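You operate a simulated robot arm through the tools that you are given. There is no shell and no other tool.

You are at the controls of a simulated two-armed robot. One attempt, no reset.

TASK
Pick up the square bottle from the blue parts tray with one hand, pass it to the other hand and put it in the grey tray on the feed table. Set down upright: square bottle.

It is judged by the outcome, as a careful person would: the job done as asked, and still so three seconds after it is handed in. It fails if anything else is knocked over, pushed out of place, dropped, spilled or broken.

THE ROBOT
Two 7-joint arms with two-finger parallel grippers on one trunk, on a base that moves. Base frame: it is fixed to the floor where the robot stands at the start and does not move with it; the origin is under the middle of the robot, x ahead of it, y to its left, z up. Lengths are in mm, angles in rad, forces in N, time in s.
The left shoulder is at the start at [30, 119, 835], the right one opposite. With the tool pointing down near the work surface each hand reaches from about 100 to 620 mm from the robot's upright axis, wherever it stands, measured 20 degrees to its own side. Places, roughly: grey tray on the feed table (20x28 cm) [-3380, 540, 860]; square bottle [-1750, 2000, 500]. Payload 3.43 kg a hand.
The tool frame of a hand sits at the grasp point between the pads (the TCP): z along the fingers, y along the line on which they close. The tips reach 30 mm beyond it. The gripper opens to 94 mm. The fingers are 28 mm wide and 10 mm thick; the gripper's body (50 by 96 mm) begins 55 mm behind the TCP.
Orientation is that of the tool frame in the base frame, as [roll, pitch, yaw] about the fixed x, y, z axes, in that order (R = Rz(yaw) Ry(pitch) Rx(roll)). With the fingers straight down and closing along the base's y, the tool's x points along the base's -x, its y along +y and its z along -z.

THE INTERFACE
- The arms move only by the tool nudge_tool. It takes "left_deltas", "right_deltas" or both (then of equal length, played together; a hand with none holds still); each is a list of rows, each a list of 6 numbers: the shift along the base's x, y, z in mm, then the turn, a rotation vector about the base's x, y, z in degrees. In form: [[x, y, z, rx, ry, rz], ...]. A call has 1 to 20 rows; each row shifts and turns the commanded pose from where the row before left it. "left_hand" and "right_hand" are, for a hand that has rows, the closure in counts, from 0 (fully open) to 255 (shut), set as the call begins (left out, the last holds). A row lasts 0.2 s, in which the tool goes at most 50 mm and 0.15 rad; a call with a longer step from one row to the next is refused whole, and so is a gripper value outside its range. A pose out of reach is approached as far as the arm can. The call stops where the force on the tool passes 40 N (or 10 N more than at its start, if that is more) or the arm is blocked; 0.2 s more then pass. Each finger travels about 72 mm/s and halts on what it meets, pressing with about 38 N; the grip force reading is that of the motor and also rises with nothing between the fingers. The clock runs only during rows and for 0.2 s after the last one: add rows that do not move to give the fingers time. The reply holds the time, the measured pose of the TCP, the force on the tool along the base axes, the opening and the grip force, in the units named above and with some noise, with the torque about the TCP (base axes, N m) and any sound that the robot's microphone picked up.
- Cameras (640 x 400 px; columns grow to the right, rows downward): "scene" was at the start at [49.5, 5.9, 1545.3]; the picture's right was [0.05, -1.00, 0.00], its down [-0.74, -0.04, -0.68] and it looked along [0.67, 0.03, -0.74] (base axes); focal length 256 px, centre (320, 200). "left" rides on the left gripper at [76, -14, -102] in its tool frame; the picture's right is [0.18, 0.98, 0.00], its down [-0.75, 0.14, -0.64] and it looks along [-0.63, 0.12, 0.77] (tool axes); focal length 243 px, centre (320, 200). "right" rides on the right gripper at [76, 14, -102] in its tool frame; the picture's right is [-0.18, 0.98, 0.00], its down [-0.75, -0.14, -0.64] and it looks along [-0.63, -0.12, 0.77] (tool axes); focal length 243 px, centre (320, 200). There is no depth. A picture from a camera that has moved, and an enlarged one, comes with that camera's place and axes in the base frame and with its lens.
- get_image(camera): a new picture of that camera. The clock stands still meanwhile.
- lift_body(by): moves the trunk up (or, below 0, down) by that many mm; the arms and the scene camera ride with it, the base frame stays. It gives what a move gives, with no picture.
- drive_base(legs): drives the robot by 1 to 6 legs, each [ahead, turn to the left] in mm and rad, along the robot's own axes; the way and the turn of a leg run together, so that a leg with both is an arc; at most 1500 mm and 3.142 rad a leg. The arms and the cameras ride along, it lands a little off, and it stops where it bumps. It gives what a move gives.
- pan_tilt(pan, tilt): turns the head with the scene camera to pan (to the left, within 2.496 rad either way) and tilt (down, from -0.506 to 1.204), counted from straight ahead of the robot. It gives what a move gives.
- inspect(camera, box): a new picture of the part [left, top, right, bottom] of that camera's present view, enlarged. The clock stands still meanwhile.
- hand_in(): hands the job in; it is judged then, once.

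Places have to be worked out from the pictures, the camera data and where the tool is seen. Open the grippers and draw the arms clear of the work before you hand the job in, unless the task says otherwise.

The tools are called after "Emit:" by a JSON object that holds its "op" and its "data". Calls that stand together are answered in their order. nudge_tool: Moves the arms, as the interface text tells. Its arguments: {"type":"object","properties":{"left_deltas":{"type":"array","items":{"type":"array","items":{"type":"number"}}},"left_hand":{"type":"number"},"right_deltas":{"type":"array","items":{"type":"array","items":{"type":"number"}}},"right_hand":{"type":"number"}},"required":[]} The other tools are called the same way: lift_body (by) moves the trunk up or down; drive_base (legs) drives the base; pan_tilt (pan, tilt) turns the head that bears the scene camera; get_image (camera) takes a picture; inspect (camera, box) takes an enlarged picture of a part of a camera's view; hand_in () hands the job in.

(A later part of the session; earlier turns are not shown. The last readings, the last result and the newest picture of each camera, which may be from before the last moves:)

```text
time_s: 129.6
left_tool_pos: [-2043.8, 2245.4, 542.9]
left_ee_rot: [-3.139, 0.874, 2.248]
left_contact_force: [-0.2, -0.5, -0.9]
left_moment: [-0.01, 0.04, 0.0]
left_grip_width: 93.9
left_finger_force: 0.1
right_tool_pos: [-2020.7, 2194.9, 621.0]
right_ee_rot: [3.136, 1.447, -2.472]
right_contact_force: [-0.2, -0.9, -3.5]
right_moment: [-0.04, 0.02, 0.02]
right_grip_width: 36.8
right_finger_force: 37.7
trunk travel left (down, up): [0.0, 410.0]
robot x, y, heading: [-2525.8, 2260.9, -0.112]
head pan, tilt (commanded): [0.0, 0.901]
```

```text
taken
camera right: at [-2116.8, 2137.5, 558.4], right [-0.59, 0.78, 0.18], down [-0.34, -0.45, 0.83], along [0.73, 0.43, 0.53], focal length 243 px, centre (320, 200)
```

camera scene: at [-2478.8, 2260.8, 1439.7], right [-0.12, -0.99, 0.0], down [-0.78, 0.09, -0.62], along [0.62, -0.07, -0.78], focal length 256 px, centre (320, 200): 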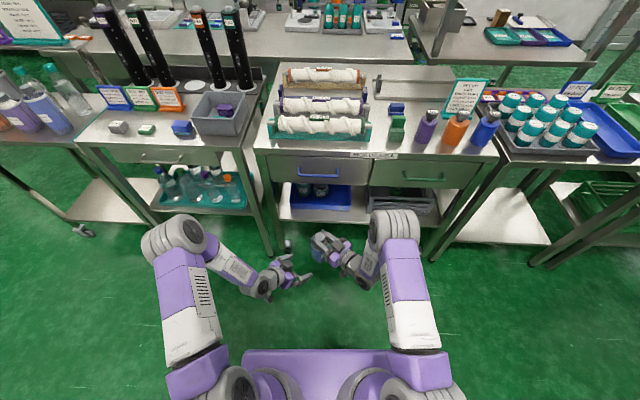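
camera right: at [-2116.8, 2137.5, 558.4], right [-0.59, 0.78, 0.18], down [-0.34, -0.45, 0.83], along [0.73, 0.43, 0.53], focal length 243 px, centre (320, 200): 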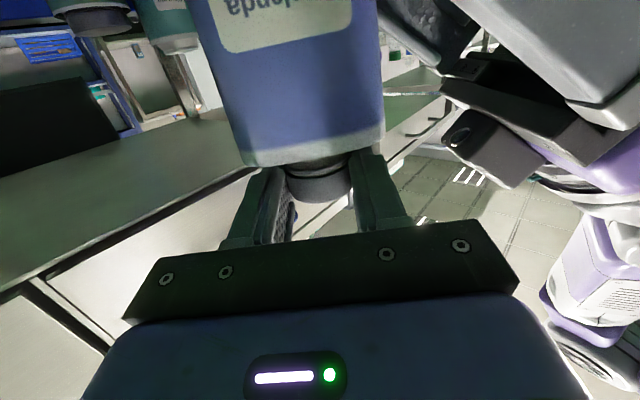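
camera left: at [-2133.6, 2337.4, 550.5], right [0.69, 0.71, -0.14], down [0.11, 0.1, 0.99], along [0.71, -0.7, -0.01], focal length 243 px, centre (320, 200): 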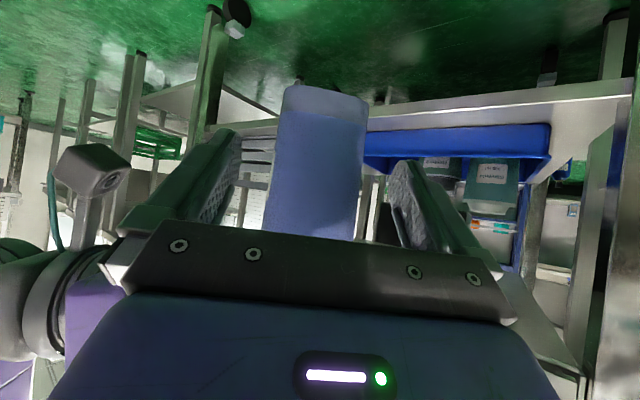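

Centred within ~1 mm with ~54 mm to the axis. I'll advance the last 44 mm.

Emit:
{"op": "nudge_tool", "data": {"left_deltas": [[8.9, -11.6, 0, 0, 0, 0], [8.9, -11.6, 0, 0, 0, 0], [8.9, -11.7, 0, 0, 0, 0], [0, 0, 0, 0, 0, 0]]}}

Emit:
{"op": "get_image", "data": {"camera": "left"}}

Emit:
{"op": "get_image", "data": {"camera": "right"}}

```text
time_s: 130.6
left_tool_pos: [-2018.1, 2212.2, 541.7]
left_ee_rot: [-3.137, 0.869, 2.248]
left_contact_force: [-20.4, 21.3, 8.9]
left_moment: [-1.52, -1.31, -0.37]
left_grip_width: 94.1
left_finger_force: 0.0
right_tool_pos: [-2018.5, 2190.5, 620.6]
right_ee_rot: [-3.099, 1.443, -2.441]
right_contact_force: [19.5, -20.9, -12.0]
right_moment: [-0.38, -0.24, -0.1]
right_grip_width: 36.7
right_finger_force: 37.8
trunk travel left (down, up): [0.0, 410.0]
robot x, y, heading: [-2523.5, 2266.4, -0.124]
head pan, tilt (commanded): [0.0, 0.901]
```

```text
taken
camera left: at [-2108.3, 2303.8, 549.8], right [0.69, 0.71, -0.14], down [0.11, 0.09, 0.99], along [0.71, -0.7, -0.01], focal length 243 px, centre (320, 200)
```

left: 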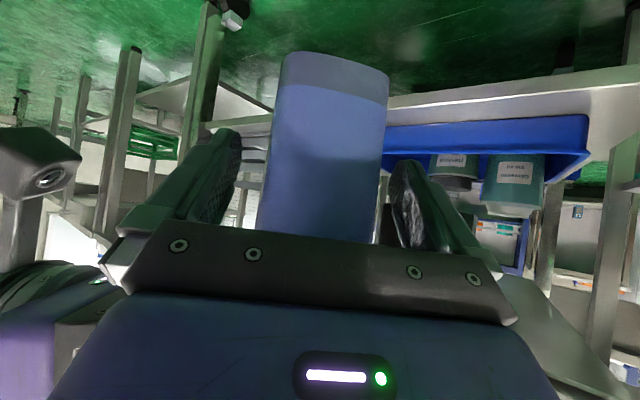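

```text
taken
camera right: at [-2115.1, 2133.5, 558.2], right [-0.59, 0.79, 0.18], down [-0.34, -0.44, 0.83], along [0.73, 0.42, 0.53], focal length 243 px, centre (320, 200)
```

right: 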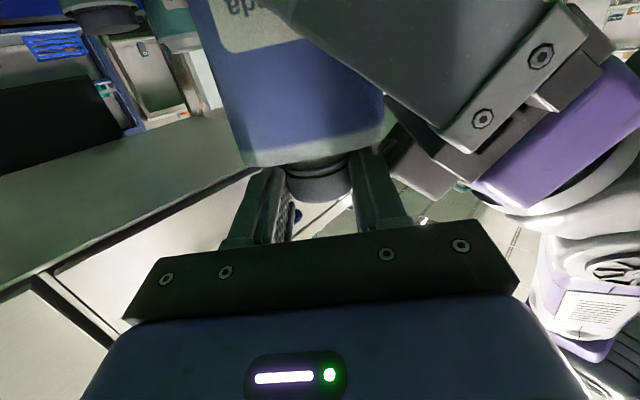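

The left palm touched the bottle (≈30 N between the hands). I'll back the left hand off 9 mm to release the contact and re-check.

Emit:
{"op": "nudge_tool", "data": {"left_deltas": [[-2.8, 3.5, 0, 0, 0, 0], [-2.8, 3.5, 0, 0, 0, 0], [0, 0, 0, 0, 0, 0], [0, 0, 0, 0, 0, 0]]}}

Emit:
{"op": "get_image", "data": {"camera": "right"}}

Emit:
{"op": "inspect", "data": {"camera": "left", "box": [180, 40, 460, 260]}}

```text
time_s: 131.6
left_tool_pos: [-2022.2, 2216.7, 544.7]
left_ee_rot: [-3.139, 0.874, 2.247]
left_contact_force: [-0.3, 2.9, -0.9]
left_moment: [-0.17, -0.09, -0.04]
left_grip_width: 93.9
left_finger_force: 0.0
right_tool_pos: [-2021.2, 2196.7, 622.1]
right_ee_rot: [3.124, 1.447, -2.485]
right_contact_force: [1.4, -2.7, -1.7]
right_moment: [0.01, 0.08, 0.04]
right_grip_width: 36.9
right_finger_force: 38.3
trunk travel left (down, up): [0.0, 410.0]
robot x, y, heading: [-2525.1, 2265.5, -0.114]
head pan, tilt (commanded): [0.0, 0.901]
```

```text
taken
camera right: at [-2117.2, 2138.8, 558.5], right [-0.6, 0.78, 0.18], down [-0.33, -0.45, 0.83], along [0.73, 0.43, 0.53], focal length 243 px, centre (320, 200)
```

right: 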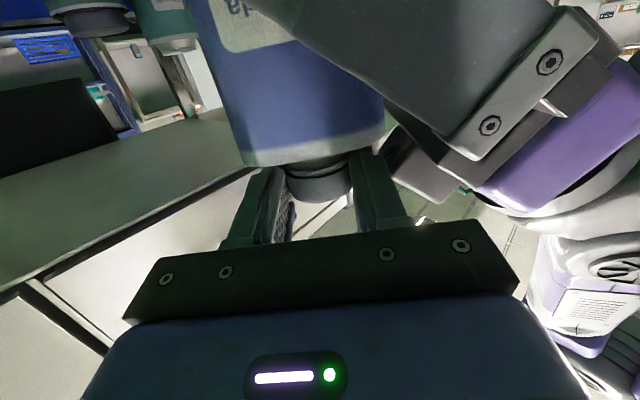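

```text
1.82 times, centred on (320, 150) of left
camera zoom: at [-2113.2, 2308.6, 551.2], right [0.7, 0.7, -0.14], down [0.11, 0.1, 0.99], along [0.71, -0.7, -0.01], focal length 441 px, centre (320, 291)
```

zoom: 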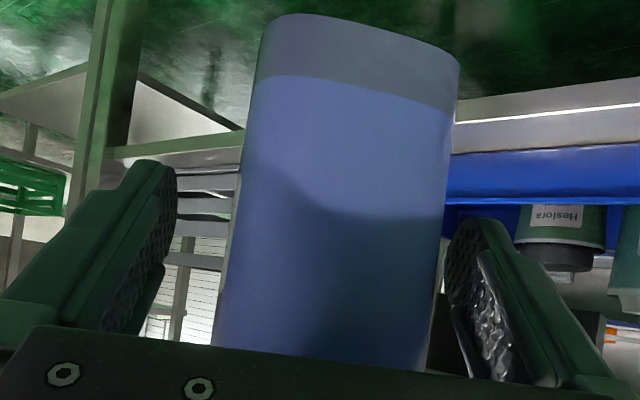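

Contact is nearly gone (≈3 N). I'll back off 5 mm more and centre by 2 mm, then check that both hands read free.

Emit:
{"op": "nudge_tool", "data": {"left_deltas": [[-0.8, 2.6, 0, 0, 0, 0], [-0.8, 2.6, 0, 0, 0, 0], [0, 0, 0, 0, 0, 0], [0, 0, 0, 0, 0, 0]]}}

Emit:
{"op": "get_image", "data": {"camera": "right"}}

Emit:
{"op": "get_image", "data": {"camera": "left"}}

```text
time_s: 132.6
left_tool_pos: [-2024.5, 2224.6, 544.0]
left_ee_rot: [-3.137, 0.876, 2.247]
left_contact_force: [0.4, -0.4, -0.4]
left_moment: [-0.01, 0.01, -0.02]
left_grip_width: 94.2
left_finger_force: 0.0
right_tool_pos: [-2021.3, 2195.6, 621.9]
right_ee_rot: [3.137, 1.447, -2.474]
right_contact_force: [-0.5, -0.3, -3.0]
right_moment: [-0.02, 0.05, -0.01]
right_grip_width: 36.8
right_finger_force: 38.3
trunk travel left (down, up): [0.0, 410.0]
robot x, y, heading: [-2526.1, 2263.8, -0.119]
head pan, tilt (commanded): [0.0, 0.901]
```

```text
taken
camera right: at [-2116.8, 2137.5, 558.4], right [-0.59, 0.78, 0.18], down [-0.34, -0.45, 0.83], along [0.73, 0.43, 0.53], focal length 243 px, centre (320, 200)
```

right: 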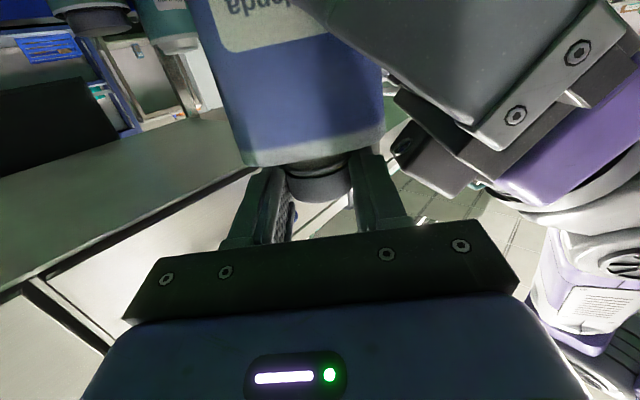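

```text
taken
camera left: at [-2115.1, 2314.9, 551.0], right [0.69, 0.71, -0.14], down [0.11, 0.1, 0.99], along [0.71, -0.7, -0.01], focal length 243 px, centre (320, 200)
```

left: 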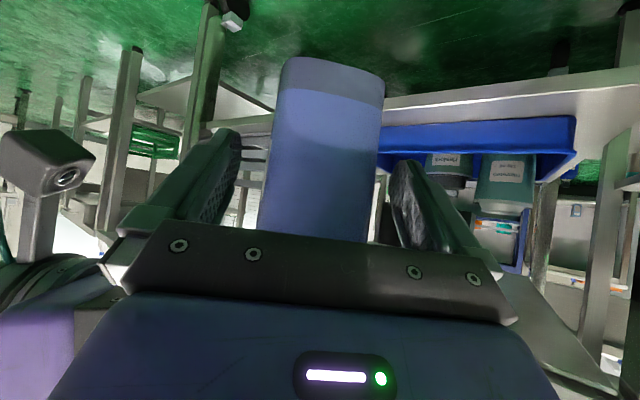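

Both hands read free and the bottle is centred within ~1 mm. I'll advance 4 mm and close the left gripper on the body while the right still holds the cap.

Emit:
{"op": "nudge_tool", "data": {"left_deltas": [[1.2, -1.5, 0, 0, 0, 0], [1.2, -1.5, 0, 0, 0, 0], [0, 0, 0, 0, 0, 0]]}}

Emit:
{"op": "nudge_tool", "data": {"left_deltas": [[0, 0, 0, 0, 0, 0], [0, 0, 0, 0, 0, 0], [0, 0, 0, 0, 0, 0], [0, 0, 0, 0, 0, 0], [0, 0, 0, 0, 0, 0], [0, 0, 0, 0, 0, 0]], "left_hand": 255}}

Emit:
{"op": "get_image", "data": {"camera": "left"}}

Emit:
{"op": "get_image", "data": {"camera": "right"}}

```text
time_s: 133.4
left_tool_pos: [-2022.2, 2219.1, 544.6]
left_ee_rot: [-3.138, 0.875, 2.246]
left_contact_force: [-0.2, -0.1, 0.3]
left_moment: [0.02, 0.01, 0.0]
left_grip_width: 94.1
left_finger_force: 0.0
right_tool_pos: [-2021.0, 2195.7, 621.9]
right_ee_rot: [3.137, 1.446, -2.473]
right_contact_force: [-0.7, -0.2, -3.6]
right_moment: [-0.02, 0.04, 0.0]
right_grip_width: 36.9
right_finger_force: 37.9
trunk travel left (down, up): [0.0, 410.0]
robot x, y, heading: [-2526.6, 2266.0, -0.12]
head pan, tilt (commanded): [0.0, 0.901]
```

```text
time_s: 134.8
left_tool_pos: [-2022.0, 2220.1, 543.0]
left_ee_rot: [-3.137, 0.876, 2.247]
left_contact_force: [-1.7, 0.8, 1.3]
left_moment: [-0.18, -0.09, -0.35]
left_grip_width: 59.0
left_finger_force: 38.2
right_tool_pos: [-2020.1, 2196.1, 621.6]
right_ee_rot: [3.136, 1.447, -2.474]
right_contact_force: [1.3, 0.2, -4.5]
right_moment: [0.16, 0.04, 0.24]
right_grip_width: 36.9
right_finger_force: 38.2
trunk travel left (down, up): [0.0, 410.0]
robot x, y, heading: [-2523.2, 2265.6, -0.119]
head pan, tilt (commanded): [0.0, 0.901]
```

```text
taken
camera left: at [-2112.0, 2311.6, 550.5], right [0.69, 0.71, -0.14], down [0.11, 0.1, 0.99], along [0.71, -0.7, -0.01], focal length 243 px, centre (320, 200)
```

left: 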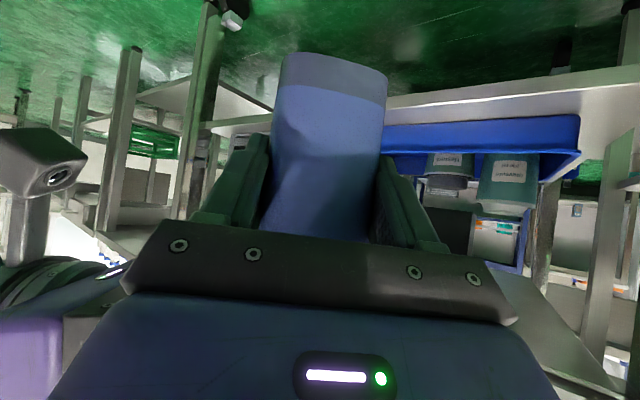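

```text
taken
camera right: at [-2116.7, 2137.6, 558.5], right [-0.59, 0.78, 0.18], down [-0.34, -0.45, 0.83], along [0.73, 0.43, 0.53], focal length 243 px, centre (320, 200)
```

right: 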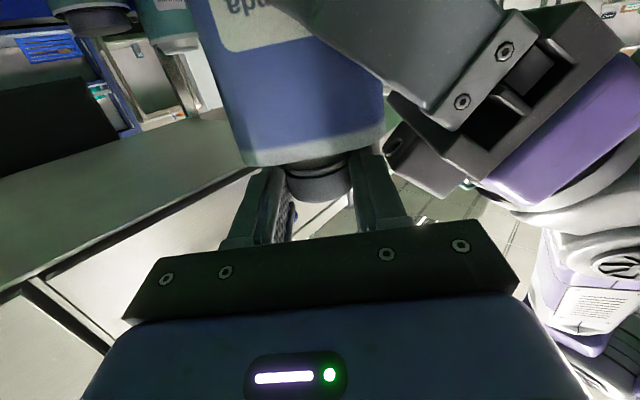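

Left grip: 59.0 mm at 38 N; both hands hold the bottle. I'll open the right hand partially (to ~60 mm) so it frees the cap without reaching the left palm.

Emit:
{"op": "nudge_tool", "data": {"right_deltas": [[0, 0, 0, 0, 0, 0], [0, 0, 0, 0, 0, 0], [0, 0, 0, 0, 0, 0], [0, 0, 0, 0, 0, 0]], "right_hand": 95}}

Emit:
{"op": "get_image", "data": {"camera": "right"}}

```text
time_s: 135.8
left_tool_pos: [-2022.9, 2220.8, 542.0]
left_ee_rot: [-3.138, 0.871, 2.248]
left_contact_force: [-11.5, 14.5, 0.0]
left_moment: [-1.0, -0.88, -0.25]
left_grip_width: 59.1
left_finger_force: 37.6
right_tool_pos: [-2019.5, 2194.5, 621.5]
right_ee_rot: [-3.136, 1.448, -2.463]
right_contact_force: [12.0, -14.4, 1.2]
right_moment: [-0.04, 0.01, -0.03]
right_grip_width: 48.4
right_finger_force: 0.0
trunk travel left (down, up): [0.0, 410.0]
robot x, y, heading: [-2526.1, 2264.1, -0.116]
head pan, tilt (commanded): [0.0, 0.901]
```

```text
taken
camera right: at [-2116.0, 2136.6, 558.8], right [-0.59, 0.78, 0.18], down [-0.34, -0.45, 0.83], along [0.73, 0.43, 0.53], focal length 243 px, centre (320, 200)
```

right: 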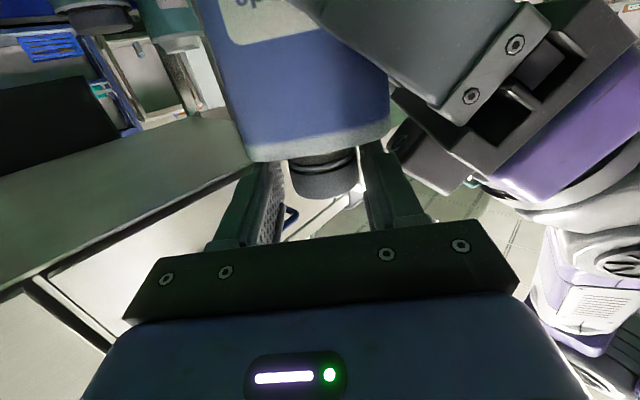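

The right finger met the left palm (opening stopped at 48 mm, ~18 N between hands), but the cap is already free. I'll reduce the right opening to ~44 mm to relieve that.

Emit:
{"op": "nudge_tool", "data": {"right_deltas": [[0, 0, 0, 0, 0, 0], [0, 0, 0, 0, 0, 0], [0, 0, 0, 0, 0, 0]], "right_hand": 137}}

Emit:
{"op": "inspect", "data": {"camera": "right", "box": [200, 100, 460, 262]}}

```text
time_s: 136.6
left_tool_pos: [-2022.1, 2219.2, 545.1]
left_ee_rot: [-3.138, 0.875, 2.247]
left_contact_force: [-2.2, 3.5, -3.2]
left_moment: [-0.21, -0.22, -0.1]
left_grip_width: 58.9
left_finger_force: 38.3
right_tool_pos: [-2021.5, 2195.9, 621.2]
right_ee_rot: [3.128, 1.447, -2.479]
right_contact_force: [3.4, -3.9, 2.2]
right_moment: [0.02, 0.05, -0.04]
right_grip_width: 41.1
right_finger_force: 0.0
trunk travel left (down, up): [0.0, 410.0]
robot x, y, heading: [-2524.7, 2261.7, -0.116]
head pan, tilt (commanded): [0.0, 0.901]
```

```text
2.46 times, centred on (330, 181) of right
camera zoom: at [-2117.0, 2138.1, 558.4], right [-0.6, 0.78, 0.18], down [-0.34, -0.45, 0.83], along [0.73, 0.43, 0.53], focal length 597 px, centre (295, 247)
```

zoom: 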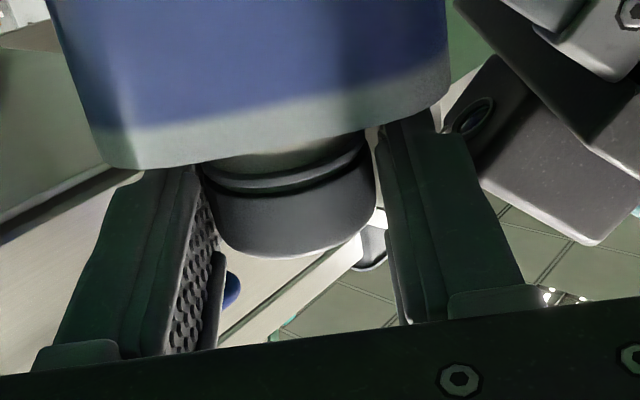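

Cap is free with small gaps on both sides. I'll withdraw the right hand straight back along its own axis, in small steps.

Emit:
{"op": "nudge_tool", "data": {"right_deltas": [[-7.2, -7.0, 1.2, 0, 0, 0], [-7.8, -6.2, 1.2, 0, 0, 0], [-7.8, -6.2, 1.2, 0, 0, 0], [-7.8, -6.2, 1.2, 0, 0, 0]]}}

Emit:
{"op": "get_image", "data": {"camera": "right"}}

```text
time_s: 137.6
left_tool_pos: [-2021.2, 2218.7, 543.4]
left_ee_rot: [-3.138, 0.874, 2.249]
left_contact_force: [-0.4, -0.2, -0.3]
left_moment: [0.05, 0.06, -0.01]
left_grip_width: 59.1
left_finger_force: 38.3
right_tool_pos: [-2051.2, 2171.3, 627.6]
right_ee_rot: [3.138, 1.447, -2.471]
right_contact_force: [-0.3, -0.6, -0.1]
right_moment: [-0.01, -0.01, -0.01]
right_grip_width: 43.4
right_finger_force: 0.1
trunk travel left (down, up): [0.0, 410.0]
robot x, y, heading: [-2530.8, 2262.2, -0.115]
head pan, tilt (commanded): [0.0, 0.901]
```

```text
taken
camera right: at [-2147.3, 2112.7, 564.2], right [-0.6, 0.78, 0.18], down [-0.34, -0.45, 0.83], along [0.73, 0.43, 0.53], focal length 243 px, centre (320, 200)
```

right: 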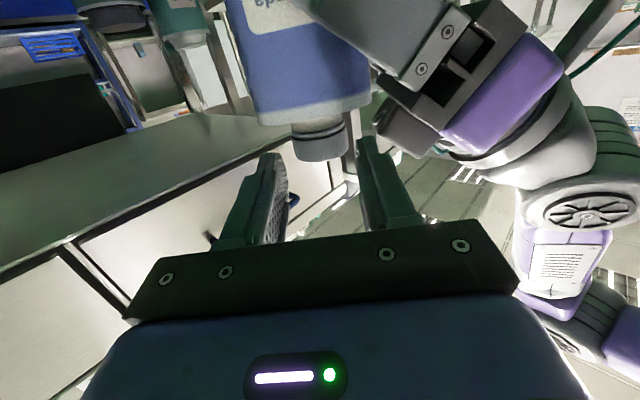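

Right hand is free, the left holds the bottle. I'll withdraw the right hand further and check.

Emit:
{"op": "nudge_tool", "data": {"right_deltas": [[-15.5, -12.4, 2.5, 0, 0, 0], [-15.5, -12.4, 2.5, 0, 0, 0], [-15.5, -12.4, 2.5, 0, 0, 0], [-15.5, -12.4, 2.5, 0, 0, 0], [0, 0, 0, 0, 0, 0]]}}

Emit:
{"op": "get_image", "data": {"camera": "right"}}

Emit:
{"op": "get_image", "data": {"camera": "scene"}}

```text
time_s: 138.8
left_tool_pos: [-2022.7, 2219.6, 543.3]
left_ee_rot: [-3.138, 0.875, 2.247]
left_contact_force: [-0.1, 0.1, -0.6]
left_moment: [0.04, 0.03, 0.02]
left_grip_width: 59.2
left_finger_force: 37.7
right_tool_pos: [-2113.7, 2122.3, 636.7]
right_ee_rot: [3.138, 1.447, -2.47]
right_contact_force: [-0.2, 0.2, 0.3]
right_moment: [-0.01, 0.01, 0.0]
right_grip_width: 43.7
right_finger_force: 0.1
trunk travel left (down, up): [0.0, 410.0]
robot x, y, heading: [-2523.9, 2262.8, -0.117]
head pan, tilt (commanded): [0.0, 0.901]
```

```text
taken
camera right: at [-2209.5, 2063.5, 572.9], right [-0.6, 0.78, 0.18], down [-0.34, -0.45, 0.83], along [0.73, 0.43, 0.53], focal length 243 px, centre (320, 200)
```

right: 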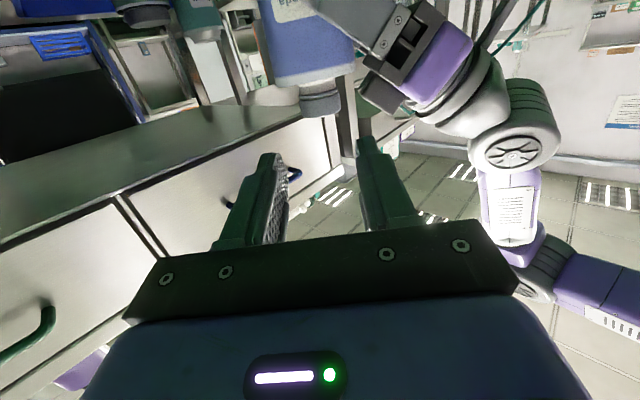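

```text
taken
camera scene: at [-2478.8, 2260.8, 1439.7], right [-0.12, -0.99, 0.0], down [-0.78, 0.09, -0.62], along [0.62, -0.07, -0.78], focal length 256 px, centre (320, 200)
```

scene: 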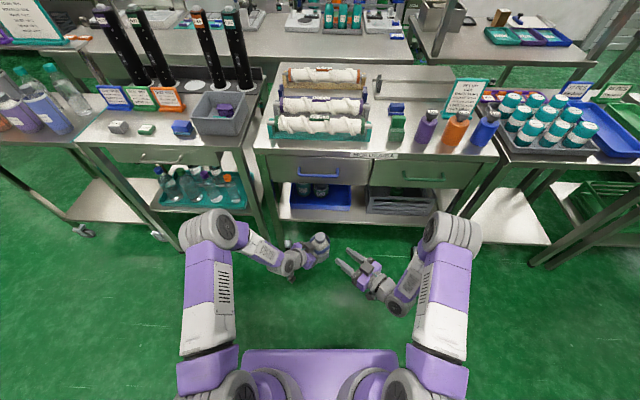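

Handover complete: left hand holds the body, bottle upright. I'll fold the right hand back to a downward resting pose at its side.

Emit:
{"op": "nudge_tool", "data": {"right_deltas": [[-1.2, -9.9, 0, 0, 0, -7.5], [-1.2, -9.9, 0, 0, 0, -7.5], [-1.2, -9.9, 0, 0, 0, -7.5], [-1.2, -9.9, 0, 0, 0, -7.5], [-1.2, -9.9, 0, 0, 0, -7.5], [-1.2, -9.9, 0, 0, 0, -7.5], [0, 0, 0, 0.93, 8.25, 0], [0, 0, 0, 0.93, 8.25, 0], [0, 0, 0, 0.93, 8.25, 0], [0, 0, 0, 0.93, 8.25, 0], [0, 0, 0, 0.93, 8.25, 0], [0, 0, 0, 0.93, 8.25, 0], [0, 0, 0, 0.93, 8.25, 0], [0, 0, 0, 0.93, 8.25, 0], [0, 0, 0, 0.93, 8.25, 0], [0, 0, 0, 0.93, 8.25, 0], [0, 0, 0, 0, 0, 0]]}}

Emit:
{"op": "get_image", "data": {"camera": "right"}}

Emit:
{"op": "get_image", "data": {"camera": "scene"}}

```text
time_s: 142.4
left_tool_pos: [-2021.4, 2221.3, 543.6]
left_ee_rot: [-3.138, 0.873, 2.248]
left_contact_force: [0.7, 0.0, 0.2]
left_moment: [0.02, 0.04, 0.01]
left_grip_width: 58.8
left_finger_force: 38.6
right_tool_pos: [-2120.2, 2062.3, 636.7]
right_ee_rot: [3.141, -0.004, 3.029]
right_contact_force: [-0.4, -0.1, 0.3]
right_moment: [0.02, 0.0, 0.0]
right_grip_width: 43.4
right_finger_force: 0.0
trunk travel left (down, up): [0.0, 410.0]
robot x, y, heading: [-2522.4, 2262.0, -0.117]
head pan, tilt (commanded): [0.0, 0.901]
```

```text
taken
camera right: at [-2194.0, 2084.5, 739.1], right [0.29, 0.96, 0.0], down [0.73, -0.23, 0.64], along [0.61, -0.19, -0.77], focal length 243 px, centre (320, 200)
```

right: 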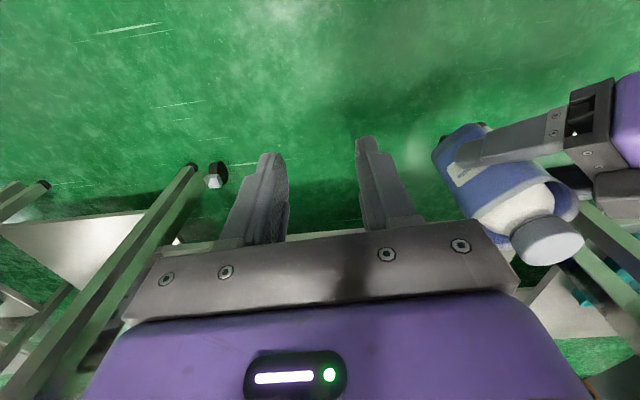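

```text
taken
camera scene: at [-2478.8, 2260.8, 1439.7], right [-0.12, -0.99, 0.0], down [-0.78, 0.09, -0.62], along [0.62, -0.07, -0.78], focal length 256 px, centre (320, 200)
```

scene: 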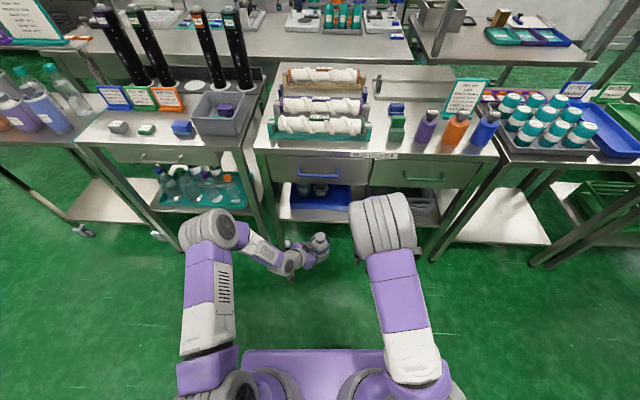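

Right hand is down and clear. I'll open it, pull it in, and bring the left hand with the bottle closer for driving.

Emit:
{"op": "nudge_tool", "data": {"right_deltas": [[-26, -7, 0, 0, 0, 0], [-26, -7, 0, 0, 0, 0], [-26, -7, 0, 0, 0, 0], [-26, -7, 0, 0, 0, 0], [0, 0, 0, 0, 0, 0], [0, 0, 0, 0, 0, 0]], "right_hand": 0, "left_deltas": [[-12.5, 12.4, 5, 0, 0, 0], [-12.5, 12.4, 5, 0, 0, 0], [-12.5, 12.4, 5, 0, 0, 0], [-12.5, 12.4, 5, 0, 0, 0], [-12.5, 12.4, 5, 0, 0, 0], [-12.5, 12.4, 5, 0, 0, 0]]}}

Emit:
{"op": "get_image", "data": {"camera": "left"}}

Emit:
{"op": "pan_tilt", "data": {"pan": -1.55, "tilt": 0.5}}

Emit:
{"op": "get_image", "data": {"camera": "scene"}}

```text
time_s: 143.8
left_tool_pos: [-2098.3, 2295.3, 573.0]
left_ee_rot: [-3.138, 0.874, 2.247]
left_contact_force: [0.9, -0.8, -3.8]
left_moment: [0.05, 0.03, 0.0]
left_grip_width: 58.9
left_finger_force: 37.8
right_tool_pos: [-2223.3, 2034.0, 637.2]
right_ee_rot: [3.141, -0.003, 3.029]
right_contact_force: [0.1, -0.3, 0.0]
right_moment: [0.01, 0.01, 0.02]
right_grip_width: 93.9
right_finger_force: 0.1
trunk travel left (down, up): [0.0, 410.0]
robot x, y, heading: [-2521.9, 2263.0, -0.12]
head pan, tilt (commanded): [0.0, 0.901]
```

```text
taken
camera left: at [-2188.1, 2387.1, 579.1], right [0.69, 0.71, -0.14], down [0.11, 0.1, 0.99], along [0.71, -0.7, -0.01], focal length 243 px, centre (320, 200)
```

left: 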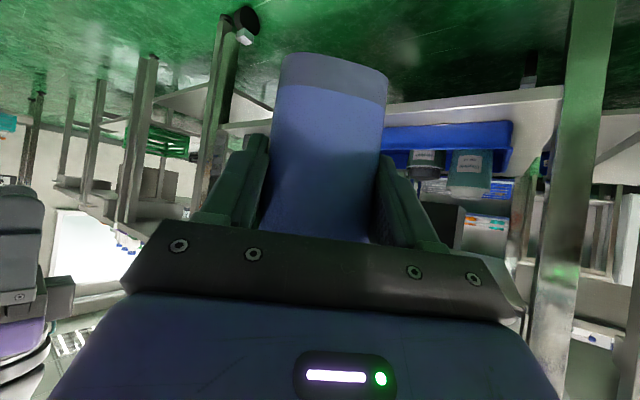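

```text
time_s: 145.4
left_tool_pos: [-2098.1, 2294.5, 571.6]
left_ee_rot: [-3.137, 0.875, 2.248]
left_contact_force: [0.0, 0.0, -2.5]
left_moment: [0.09, 0.03, 0.0]
left_grip_width: 58.9
left_finger_force: 37.7
right_tool_pos: [-2223.6, 2033.9, 637.6]
right_ee_rot: [-3.142, -0.002, 3.027]
right_contact_force: [0.4, 0.6, 0.7]
right_moment: [0.0, -0.01, 0.0]
right_grip_width: 93.9
right_finger_force: 0.0
trunk travel left (down, up): [0.0, 410.0]
robot x, y, heading: [-2525.3, 2264.1, -0.117]
head pan, tilt (commanded): [-1.55, 0.499]
```

```text
taken
camera scene: at [-2562.4, 2179.1, 1473.6], right [-1.0, 0.09, 0.0], down [0.05, 0.48, -0.88], along [-0.08, -0.87, -0.48], focal length 256 px, centre (320, 200)
```

scene: 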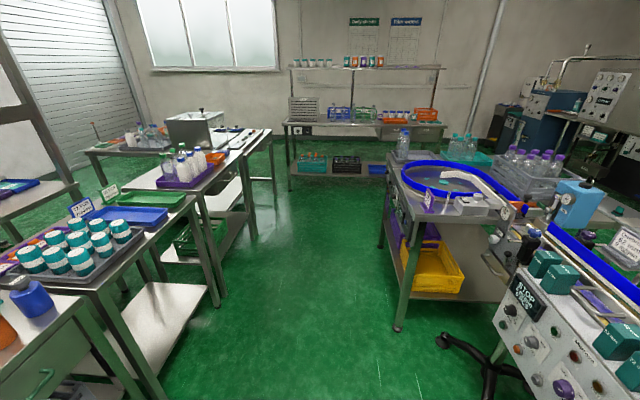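

Aisle toward the window is clear (≥530 mm each side of the path to about [-2700,-150]). I'll turn right and drive down it.

Emit:
{"op": "drive_base", "data": {"legs": [[0, -1.527], [1300, 0], [1100, 0]]}}

Emit:
{"op": "lift_body", "data": {"by": 390}}

Emit:
{"op": "pan_tilt", "data": {"pan": -1.8, "tilt": 0.6}}

Emit:
{"op": "get_image", "data": {"camera": "scene"}}

Emit:
{"op": "pan_tilt", "data": {"pan": -1.0, "tilt": 0.6}}

Emit:
{"op": "get_image", "data": {"camera": "scene"}}

```text
time_s: 160.9
left_tool_pos: [-2689.6, -546.5, 571.9]
left_ee_rot: [-3.136, 0.873, 0.715]
left_contact_force: [-0.9, 0.7, -3.5]
left_moment: [0.06, -0.05, -0.01]
left_grip_width: 58.8
left_finger_force: 37.7
right_tool_pos: [-2955.2, -430.9, 637.6]
right_ee_rot: [-3.139, 0.0, 1.496]
right_contact_force: [0.0, 0.5, 0.1]
right_moment: [-0.01, 0.03, 0.0]
right_grip_width: 93.9
right_finger_force: 0.1
trunk travel left (down, up): [0.0, 410.0]
robot x, y, heading: [-2738.5, -122.3, -1.653]
head pan, tilt (commanded): [-1.55, 0.499]
```

```text
time_s: 164.7
left_tool_pos: [-2690.6, -545.5, 961.8]
left_ee_rot: [-3.137, 0.873, 0.715]
left_contact_force: [0.0, -0.1, -2.5]
left_moment: [0.03, -0.04, 0.04]
left_grip_width: 58.9
left_finger_force: 37.5
right_tool_pos: [-2956.7, -431.6, 1027.0]
right_ee_rot: [3.141, -0.001, 1.499]
right_contact_force: [0.5, 0.6, -0.1]
right_moment: [0.03, 0.03, -0.04]
right_grip_width: 94.2
right_finger_force: 0.1
trunk travel left (down, up): [-390.0, 20.0]
robot x, y, heading: [-2739.9, -121.0, -1.646]
head pan, tilt (commanded): [-1.55, 0.499]
```

```text
time_s: 165.5
left_tool_pos: [-2690.2, -546.7, 962.1]
left_ee_rot: [-3.138, 0.874, 0.717]
left_contact_force: [0.3, 0.7, -3.3]
left_moment: [0.06, -0.05, 0.02]
left_grip_width: 58.9
left_finger_force: 37.8
right_tool_pos: [-2955.5, -431.1, 1026.6]
right_ee_rot: [3.142, 0.0, 1.497]
right_contact_force: [0.3, 0.6, 0.0]
right_moment: [0.0, 0.0, 0.01]
right_grip_width: 94.1
right_finger_force: 0.1
trunk travel left (down, up): [-390.0, 20.0]
robot x, y, heading: [-2735.0, -123.5, -1.646]
head pan, tilt (commanded): [-1.799, 0.6]
```

```text
taken
camera scene: at [-2819.3, -63.2, 1854.5], right [0.3, 0.95, 0.0], down [0.54, -0.17, -0.83], along [-0.79, 0.25, -0.56], focal length 256 px, centre (320, 200)
```

scene: 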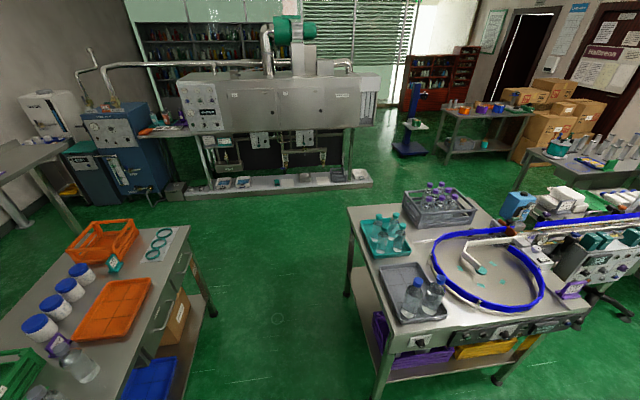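

```text
time_s: 166.6
left_tool_pos: [-2691.0, -546.4, 962.3]
left_ee_rot: [-3.137, 0.873, 0.715]
left_contact_force: [0.3, 0.4, -2.8]
left_moment: [0.02, -0.05, -0.01]
left_grip_width: 58.5
left_finger_force: 38.2
right_tool_pos: [-2956.2, -431.0, 1027.1]
right_ee_rot: [3.14, -0.003, 1.497]
right_contact_force: [0.4, -0.4, -0.3]
right_moment: [0.0, 0.0, -0.03]
right_grip_width: 93.9
right_finger_force: 0.0
trunk travel left (down, up): [-390.0, 20.0]
robot x, y, heading: [-2737.8, -123.0, -1.649]
head pan, tilt (commanded): [-1.0, 0.6]
```

```text
taken
camera scene: at [-2812.9, -131.5, 1854.5], right [-0.47, 0.88, 0.0], down [0.5, 0.27, -0.83], along [-0.73, -0.39, -0.56], focal length 256 px, centre (320, 200)
```

scene: 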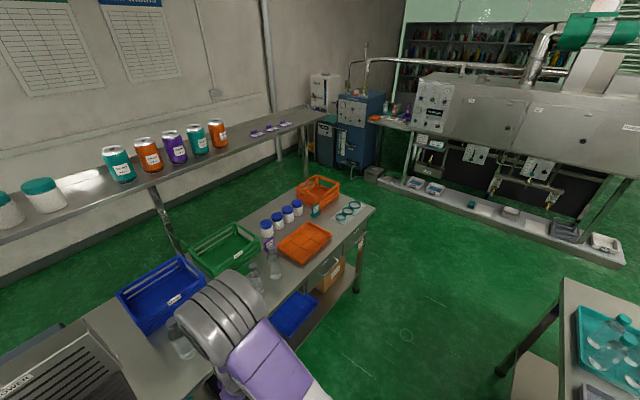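

From here: table rows are rotated ≈0.127 rad; tray centre ≈[-3387,546], its two bottles on the aisle end, the far (-x) end free. I'll raise the left hand 60 mm and yaw it to point straight ahead, before driving to the window-side end of the feed table.

Emit:
{"op": "nudge_tool", "data": {"left_deltas": [[6.6, -0.5, 10, 0, 0, 7.43], [6.6, -0.5, 10, 0, 0, 7.43], [6.6, -0.5, 10, 0, 0, 7.43], [6.6, -0.5, 10, 0, 0, 7.43], [6.6, -0.5, 10, 0, 0, 7.43], [6.6, -0.5, 10, 0, 0, 7.43], [0, 0, 0, 0, 0, 0]]}}

Emit:
{"op": "drive_base", "data": {"legs": [[0, -1.51], [678, 0]]}}

Emit:
{"op": "pan_tilt", "data": {"pan": -1.5, "tilt": 0.8}}

Emit:
{"op": "get_image", "data": {"camera": "scene"}}

Emit:
{"op": "pan_tilt", "data": {"pan": 1.3, "tilt": 0.8}}

Emit:
{"op": "get_image", "data": {"camera": "scene"}}

```text
time_s: 168.2
left_tool_pos: [-2648.8, -550.4, 1021.1]
left_ee_rot: [-3.139, 0.875, 1.496]
left_contact_force: [0.0, 0.0, -3.3]
left_moment: [0.04, 0.0, -0.02]
left_grip_width: 58.8
left_finger_force: 38.3
right_tool_pos: [-2955.5, -431.9, 1028.2]
right_ee_rot: [-3.141, -0.002, 1.498]
right_contact_force: [-0.6, 1.1, -0.1]
right_moment: [0.0, 0.01, 0.02]
right_grip_width: 93.9
right_finger_force: 0.0
trunk travel left (down, up): [-390.0, 20.0]
robot x, y, heading: [-2735.0, -121.2, -1.653]
head pan, tilt (commanded): [-1.0, 0.6]
```

```text
time_s: 175.7
left_tool_pos: [-3834.9, -186.3, 1021.2]
left_ee_rot: [-3.138, 0.871, -0.05]
left_contact_force: [0.2, 0.4, -3.8]
left_moment: [0.0, -0.06, 0.0]
left_grip_width: 58.6
left_finger_force: 37.5
right_tool_pos: [-3724.0, 122.3, 1027.5]
right_ee_rot: [3.141, -0.002, -0.048]
right_contact_force: [0.3, 0.6, -0.6]
right_moment: [-0.01, -0.01, 0.01]
right_grip_width: 94.1
right_finger_force: 0.1
trunk travel left (down, up): [-390.0, 20.0]
robot x, y, heading: [-3406.2, -89.1, 3.092]
head pan, tilt (commanded): [-1.0, 0.6]
```

```text
time_s: 176.6
left_tool_pos: [-3835.0, -186.8, 1022.0]
left_ee_rot: [-3.139, 0.874, -0.05]
left_contact_force: [0.6, -0.3, -2.8]
left_moment: [-0.02, -0.05, -0.01]
left_grip_width: 58.6
left_finger_force: 37.8
right_tool_pos: [-3724.3, 122.9, 1027.1]
right_ee_rot: [3.141, -0.003, -0.047]
right_contact_force: [0.7, 0.0, 0.8]
right_moment: [0.02, 0.01, -0.03]
right_grip_width: 94.1
right_finger_force: 0.0
trunk travel left (down, up): [-390.0, 20.0]
robot x, y, heading: [-3408.8, -88.3, 3.091]
head pan, tilt (commanded): [-1.499, 0.799]
```

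```text
taken
camera scene: at [-3379.9, -6.5, 1837.7], right [1.0, 0.02, 0.0], down [0.02, -0.72, -0.7], along [-0.01, 0.7, -0.72], focal length 256 px, centre (320, 200)
```

scene: 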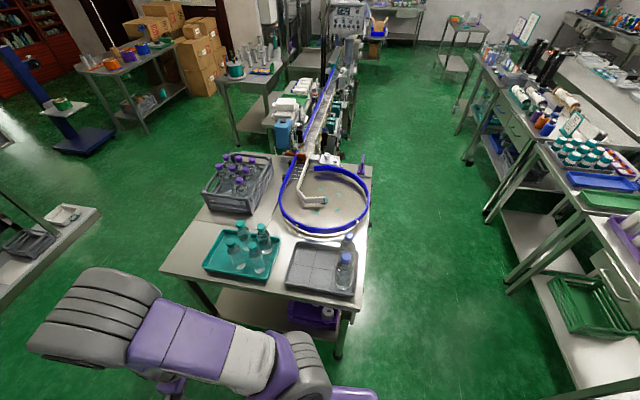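

```text
time_s: 179.1
left_tool_pos: [-3833.4, -186.7, 1020.9]
left_ee_rot: [-3.14, 0.872, -0.05]
left_contact_force: [0.0, 0.3, -3.4]
left_moment: [-0.02, -0.1, 0.0]
left_grip_width: 58.4
left_finger_force: 38.1
right_tool_pos: [-3723.7, 122.7, 1025.5]
right_ee_rot: [-3.141, -0.001, -0.046]
right_contact_force: [0.0, -0.7, 0.0]
right_moment: [0.02, 0.01, 0.02]
right_grip_width: 94.0
right_finger_force: 0.1
trunk travel left (down, up): [-390.0, 20.0]
robot x, y, heading: [-3406.6, -88.7, 3.093]
head pan, tilt (commanded): [1.3, 0.799]
```

```text
taken
camera scene: at [-3403.7, -163.6, 1837.6], right [-0.95, 0.32, 0.0], down [0.23, 0.68, -0.7], along [-0.22, -0.66, -0.72], focal length 256 px, centre (320, 200)
```

scene: 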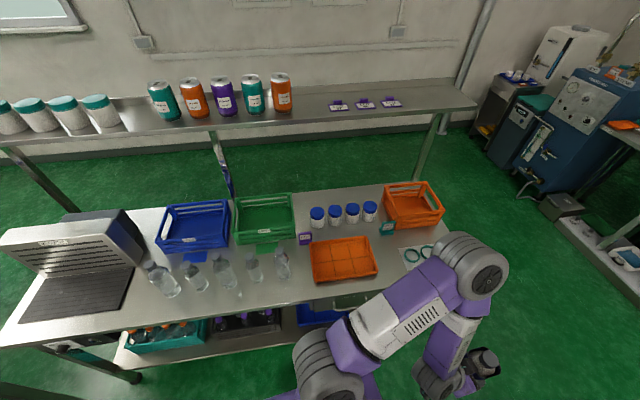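

The tray is ahead on the right, centre ≈[-3370,551]; clear space all around (back table 470 mm behind). I'll turn right to face the feed table end and look at the tray.

Emit:
{"op": "drive_base", "data": {"legs": [[0, -1.6485]]}}

Emit:
{"op": "pan_tilt", "data": {"pan": 0.0, "tilt": 0.85}}

Emit:
{"op": "get_image", "data": {"camera": "scene"}}

Emit:
{"op": "get_image", "data": {"camera": "left"}}

Emit:
{"op": "get_image", "data": {"camera": "right"}}

```text
time_s: 183.5
left_tool_pos: [-3473.6, 345.7, 1022.1]
left_ee_rot: [-3.138, 0.872, -1.7]
left_contact_force: [0.1, 1.3, -3.0]
left_moment: [-0.07, 0.01, 0.0]
left_grip_width: 58.6
left_finger_force: 38.0
right_tool_pos: [-3175.6, 211.9, 1028.1]
right_ee_rot: [-3.14, -0.002, -1.693]
right_contact_force: [0.1, -0.5, 0.6]
right_moment: [0.03, 0.02, -0.01]
right_grip_width: 94.3
right_finger_force: 0.0
trunk travel left (down, up): [-390.0, 20.0]
robot x, y, heading: [-3406.8, -88.4, 1.437]
head pan, tilt (commanded): [1.3, 0.799]
```

```text
time_s: 184.9
left_tool_pos: [-3474.1, 343.9, 1021.7]
left_ee_rot: [-3.137, 0.873, -1.699]
left_contact_force: [-0.1, -0.1, -3.4]
left_moment: [-0.1, 0.03, -0.05]
left_grip_width: 58.7
left_finger_force: 38.4
right_tool_pos: [-3174.4, 212.7, 1026.1]
right_ee_rot: [-3.141, -0.003, -1.693]
right_contact_force: [0.1, 0.2, 0.7]
right_moment: [-0.01, -0.02, 0.02]
right_grip_width: 94.1
right_finger_force: 0.0
trunk travel left (down, up): [-390.0, 20.0]
robot x, y, heading: [-3408.7, -88.5, 1.445]
head pan, tilt (commanded): [0.0, 0.85]
```

```text
taken
camera scene: at [-3401.8, -37.4, 1833.6], right [0.99, -0.13, 0.0], down [-0.1, -0.75, -0.66], along [0.08, 0.65, -0.75], focal length 256 px, centre (320, 200)
```

scene: 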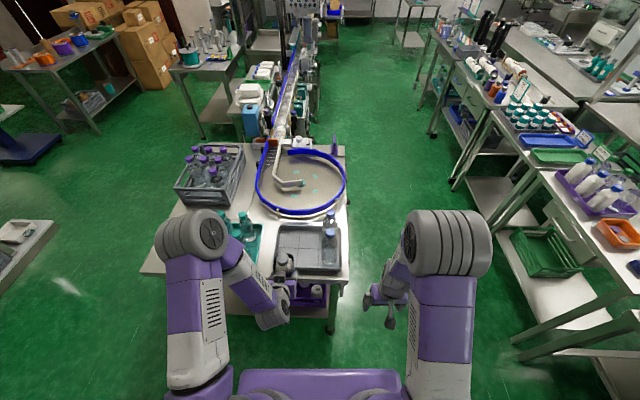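

```text
taken
camera left: at [-3475.7, 217.7, 1028.7], right [-0.99, 0.01, -0.14], down [-0.14, 0.01, 0.99], along [0.01, 1.0, -0.01], focal length 243 px, centre (320, 200)
```

left: 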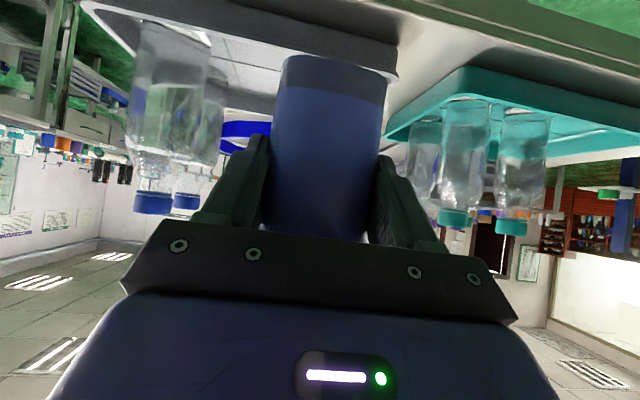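

```text
taken
camera right: at [-3198.5, 138.1, 1130.1], right [-0.95, 0.3, 0.0], down [0.23, 0.73, 0.64], along [0.2, 0.61, -0.77], focal length 243 px, centre (320, 200)
```

right: 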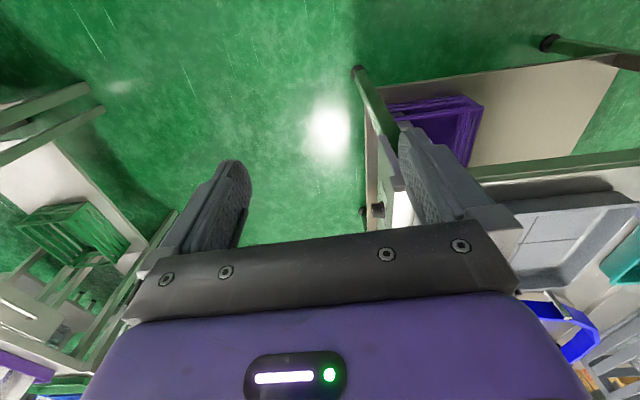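

I'm facing the tray with the left hand's bottle just in front of it. I'll zoom the scene camera on the tray to measure it.

Emit:
{"op": "inspect", "data": {"camera": "scene", "box": [230, 200, 370, 300]}}

Emit:
{"op": "inspect", "data": {"camera": "right", "box": [460, 160, 640, 360]}}

```text
4.00 times, centred on (300, 250) of scene
camera zoom: at [-3401.8, -37.4, 1833.6], right [0.99, -0.13, 0.0], down [-0.1, -0.75, -0.66], along [0.08, 0.65, -0.75], focal length 1024 px, centre (400, 0)
```

zoom: 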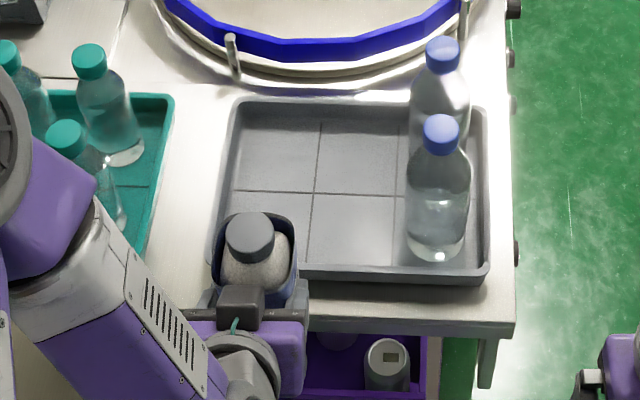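

```text
2.00 times, centred on (550, 260) of right
camera zoom: at [-3198.5, 138.1, 1130.1], right [-0.95, 0.3, 0.0], down [0.23, 0.73, 0.64], along [0.2, 0.61, -0.77], focal length 485 px, centre (-140, 80)
```

zoom: 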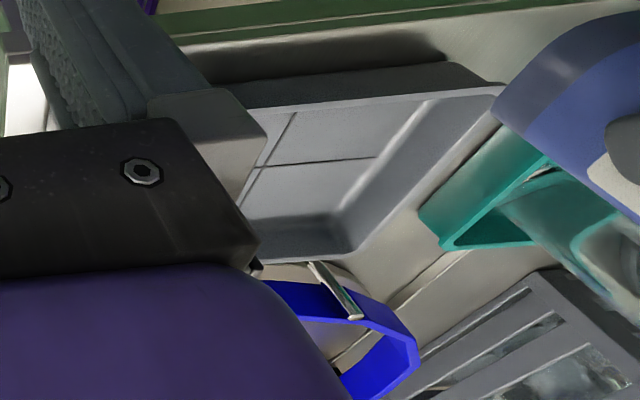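

Tray rim ≈ z 892, corners ≈ (-3501,662), (-3221,615), (-3256,407), (-3536,454); the existing bottles sit ~90 mm right of centre. I'll move the bottle over the free left half, target axis ≈[-3424,537], staying high.

Emit:
{"op": "nudge_tool", "data": {"left_deltas": [[6, 21.5, 0, 0, 0, 0], [6, 21.5, 0, 0, 0, 0], [6, 21.5, 0, 0, 0, 0], [6, 21.5, 0, 0, 0, 0], [6, 21.5, 0, 0, 0, 0], [6, 21.5, 0, 0, 0, 0], [6, 21.5, 0, 0, 0, 0], [5.7, 21.8, 0, 0, 0, 0], [0, 0, 0, 0, 0, 0]]}}

Emit:
{"op": "get_image", "data": {"camera": "scene"}}

Emit:
{"op": "inspect", "data": {"camera": "scene", "box": [230, 190, 370, 290]}}

Emit:
{"op": "get_image", "data": {"camera": "left"}}

```text
time_s: 186.9
left_tool_pos: [-3425.2, 518.1, 1021.4]
left_ee_rot: [-3.137, 0.873, -1.701]
left_contact_force: [0.6, -0.4, -3.0]
left_moment: [-0.08, 0.01, -0.02]
left_grip_width: 58.6
left_finger_force: 37.8
right_tool_pos: [-3176.1, 210.9, 1028.0]
right_ee_rot: [3.141, -0.001, -1.695]
right_contact_force: [0.5, 0.0, 0.2]
right_moment: [0.03, 0.01, -0.03]
right_grip_width: 94.0
right_finger_force: 0.1
trunk travel left (down, up): [-390.0, 20.0]
robot x, y, heading: [-3404.3, -89.9, 1.442]
head pan, tilt (commanded): [0.0, 0.85]
```

```text
taken
camera scene: at [-3401.9, -37.7, 1833.6], right [0.99, -0.13, 0.0], down [-0.1, -0.75, -0.66], along [0.08, 0.65, -0.75], focal length 256 px, centre (320, 200)
```

scene: 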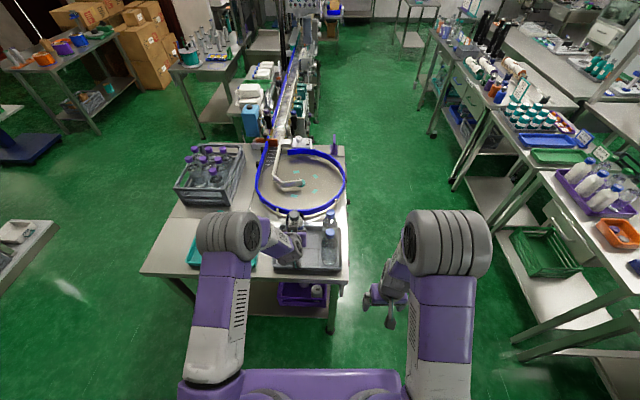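

```text
4.00 times, centred on (300, 240) of scene
camera zoom: at [-3401.9, -37.7, 1833.6], right [0.99, -0.13, 0.0], down [-0.1, -0.75, -0.66], along [0.08, 0.65, -0.75], focal length 1024 px, centre (400, 40)
```

zoom: 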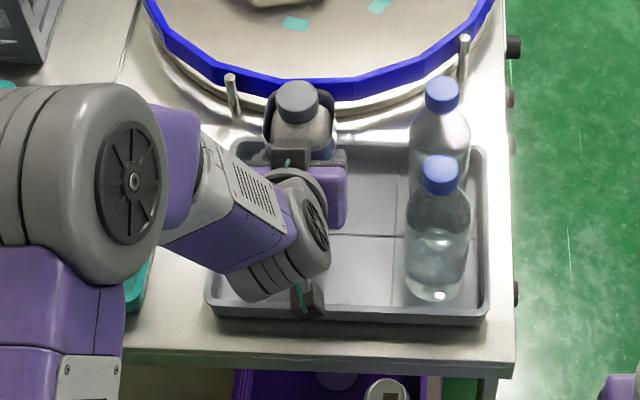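

```text
taken
camera left: at [-3427.7, 389.8, 1027.9], right [-0.99, 0.01, -0.14], down [-0.14, 0.01, 0.99], along [0.01, 1.0, -0.01], focal length 243 px, centre (320, 200)
```

left: 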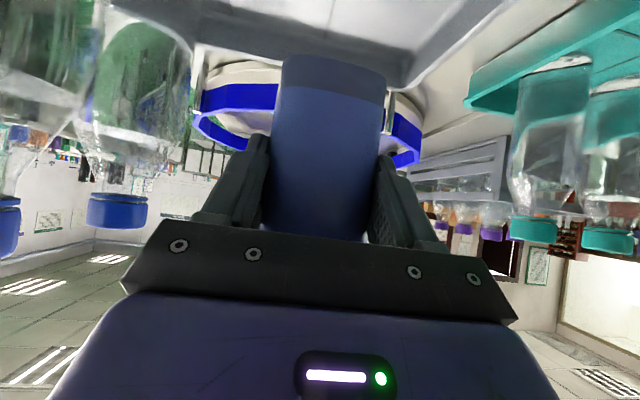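

The bottle is above the free part of the tray (axis ≈[-3422,538], base ≈ z 961). I'll lower it 80 mm first and check with the cameras.

Emit:
{"op": "nudge_tool", "data": {"left_deltas": [[0, 0, -10, 0, 0, 0], [0, 0, -10, 0, 0, 0], [0, 0, -10, 0, 0, 0], [0, 0, -10, 0, 0, 0], [0, 0, -10, 0, 0, 0], [0, 0, -10, 0, 0, 0], [0, 0, -10, 0, 0, 0], [0, 0, -8, 0, 0, 0], [0, 0, 0, 0, 0, 0]]}}

Emit:
{"op": "inspect", "data": {"camera": "scene", "box": [230, 190, 370, 290]}}

Emit:
{"op": "get_image", "data": {"camera": "left"}}

Emit:
{"op": "get_image", "data": {"camera": "right"}}

```text
time_s: 188.9
left_tool_pos: [-3425.9, 517.0, 943.2]
left_ee_rot: [-3.137, 0.876, -1.699]
left_contact_force: [0.4, -0.3, -3.4]
left_moment: [-0.07, -0.01, 0.02]
left_grip_width: 58.3
left_finger_force: 38.1
right_tool_pos: [-3173.4, 211.9, 1026.0]
right_ee_rot: [3.141, -0.001, -1.694]
right_contact_force: [-0.1, 0.2, -0.3]
right_moment: [0.02, 0.0, 0.04]
right_grip_width: 93.9
right_finger_force: 0.1
trunk travel left (down, up): [-390.0, 20.0]
robot x, y, heading: [-3411.3, -84.1, 1.442]
head pan, tilt (commanded): [0.0, 0.85]
```

```text
4.00 times, centred on (300, 240) of scene
camera zoom: at [-3401.7, -37.4, 1833.6], right [0.99, -0.13, 0.0], down [-0.1, -0.75, -0.66], along [0.08, 0.65, -0.75], focal length 1024 px, centre (400, 40)
```

zoom: 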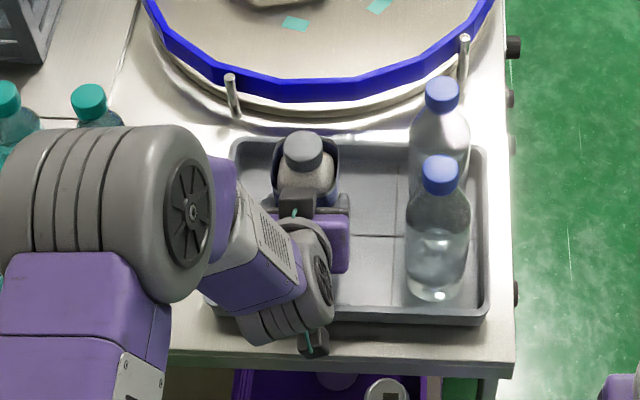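

```text
taken
camera left: at [-3427.6, 389.9, 950.1], right [-0.99, 0.01, -0.14], down [-0.14, 0.01, 0.99], along [0.01, 1.0, -0.01], focal length 243 px, centre (320, 200)
```

left: 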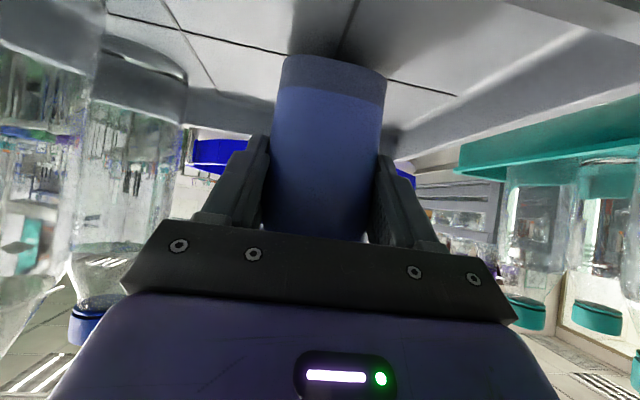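

```text
taken
camera right: at [-3198.4, 138.0, 1130.1], right [-0.95, 0.3, 0.0], down [0.23, 0.73, 0.64], along [0.2, 0.61, -0.77], focal length 243 px, centre (320, 200)
```

right: 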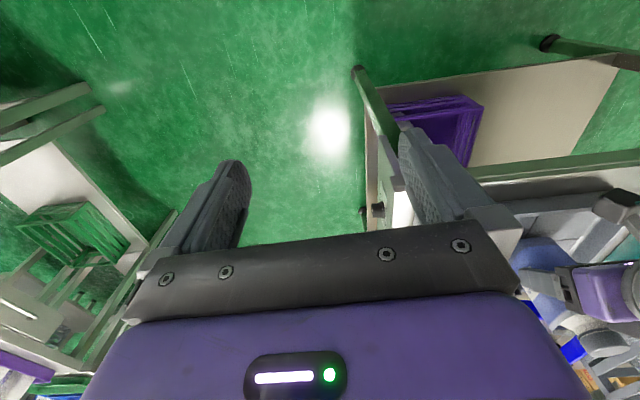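

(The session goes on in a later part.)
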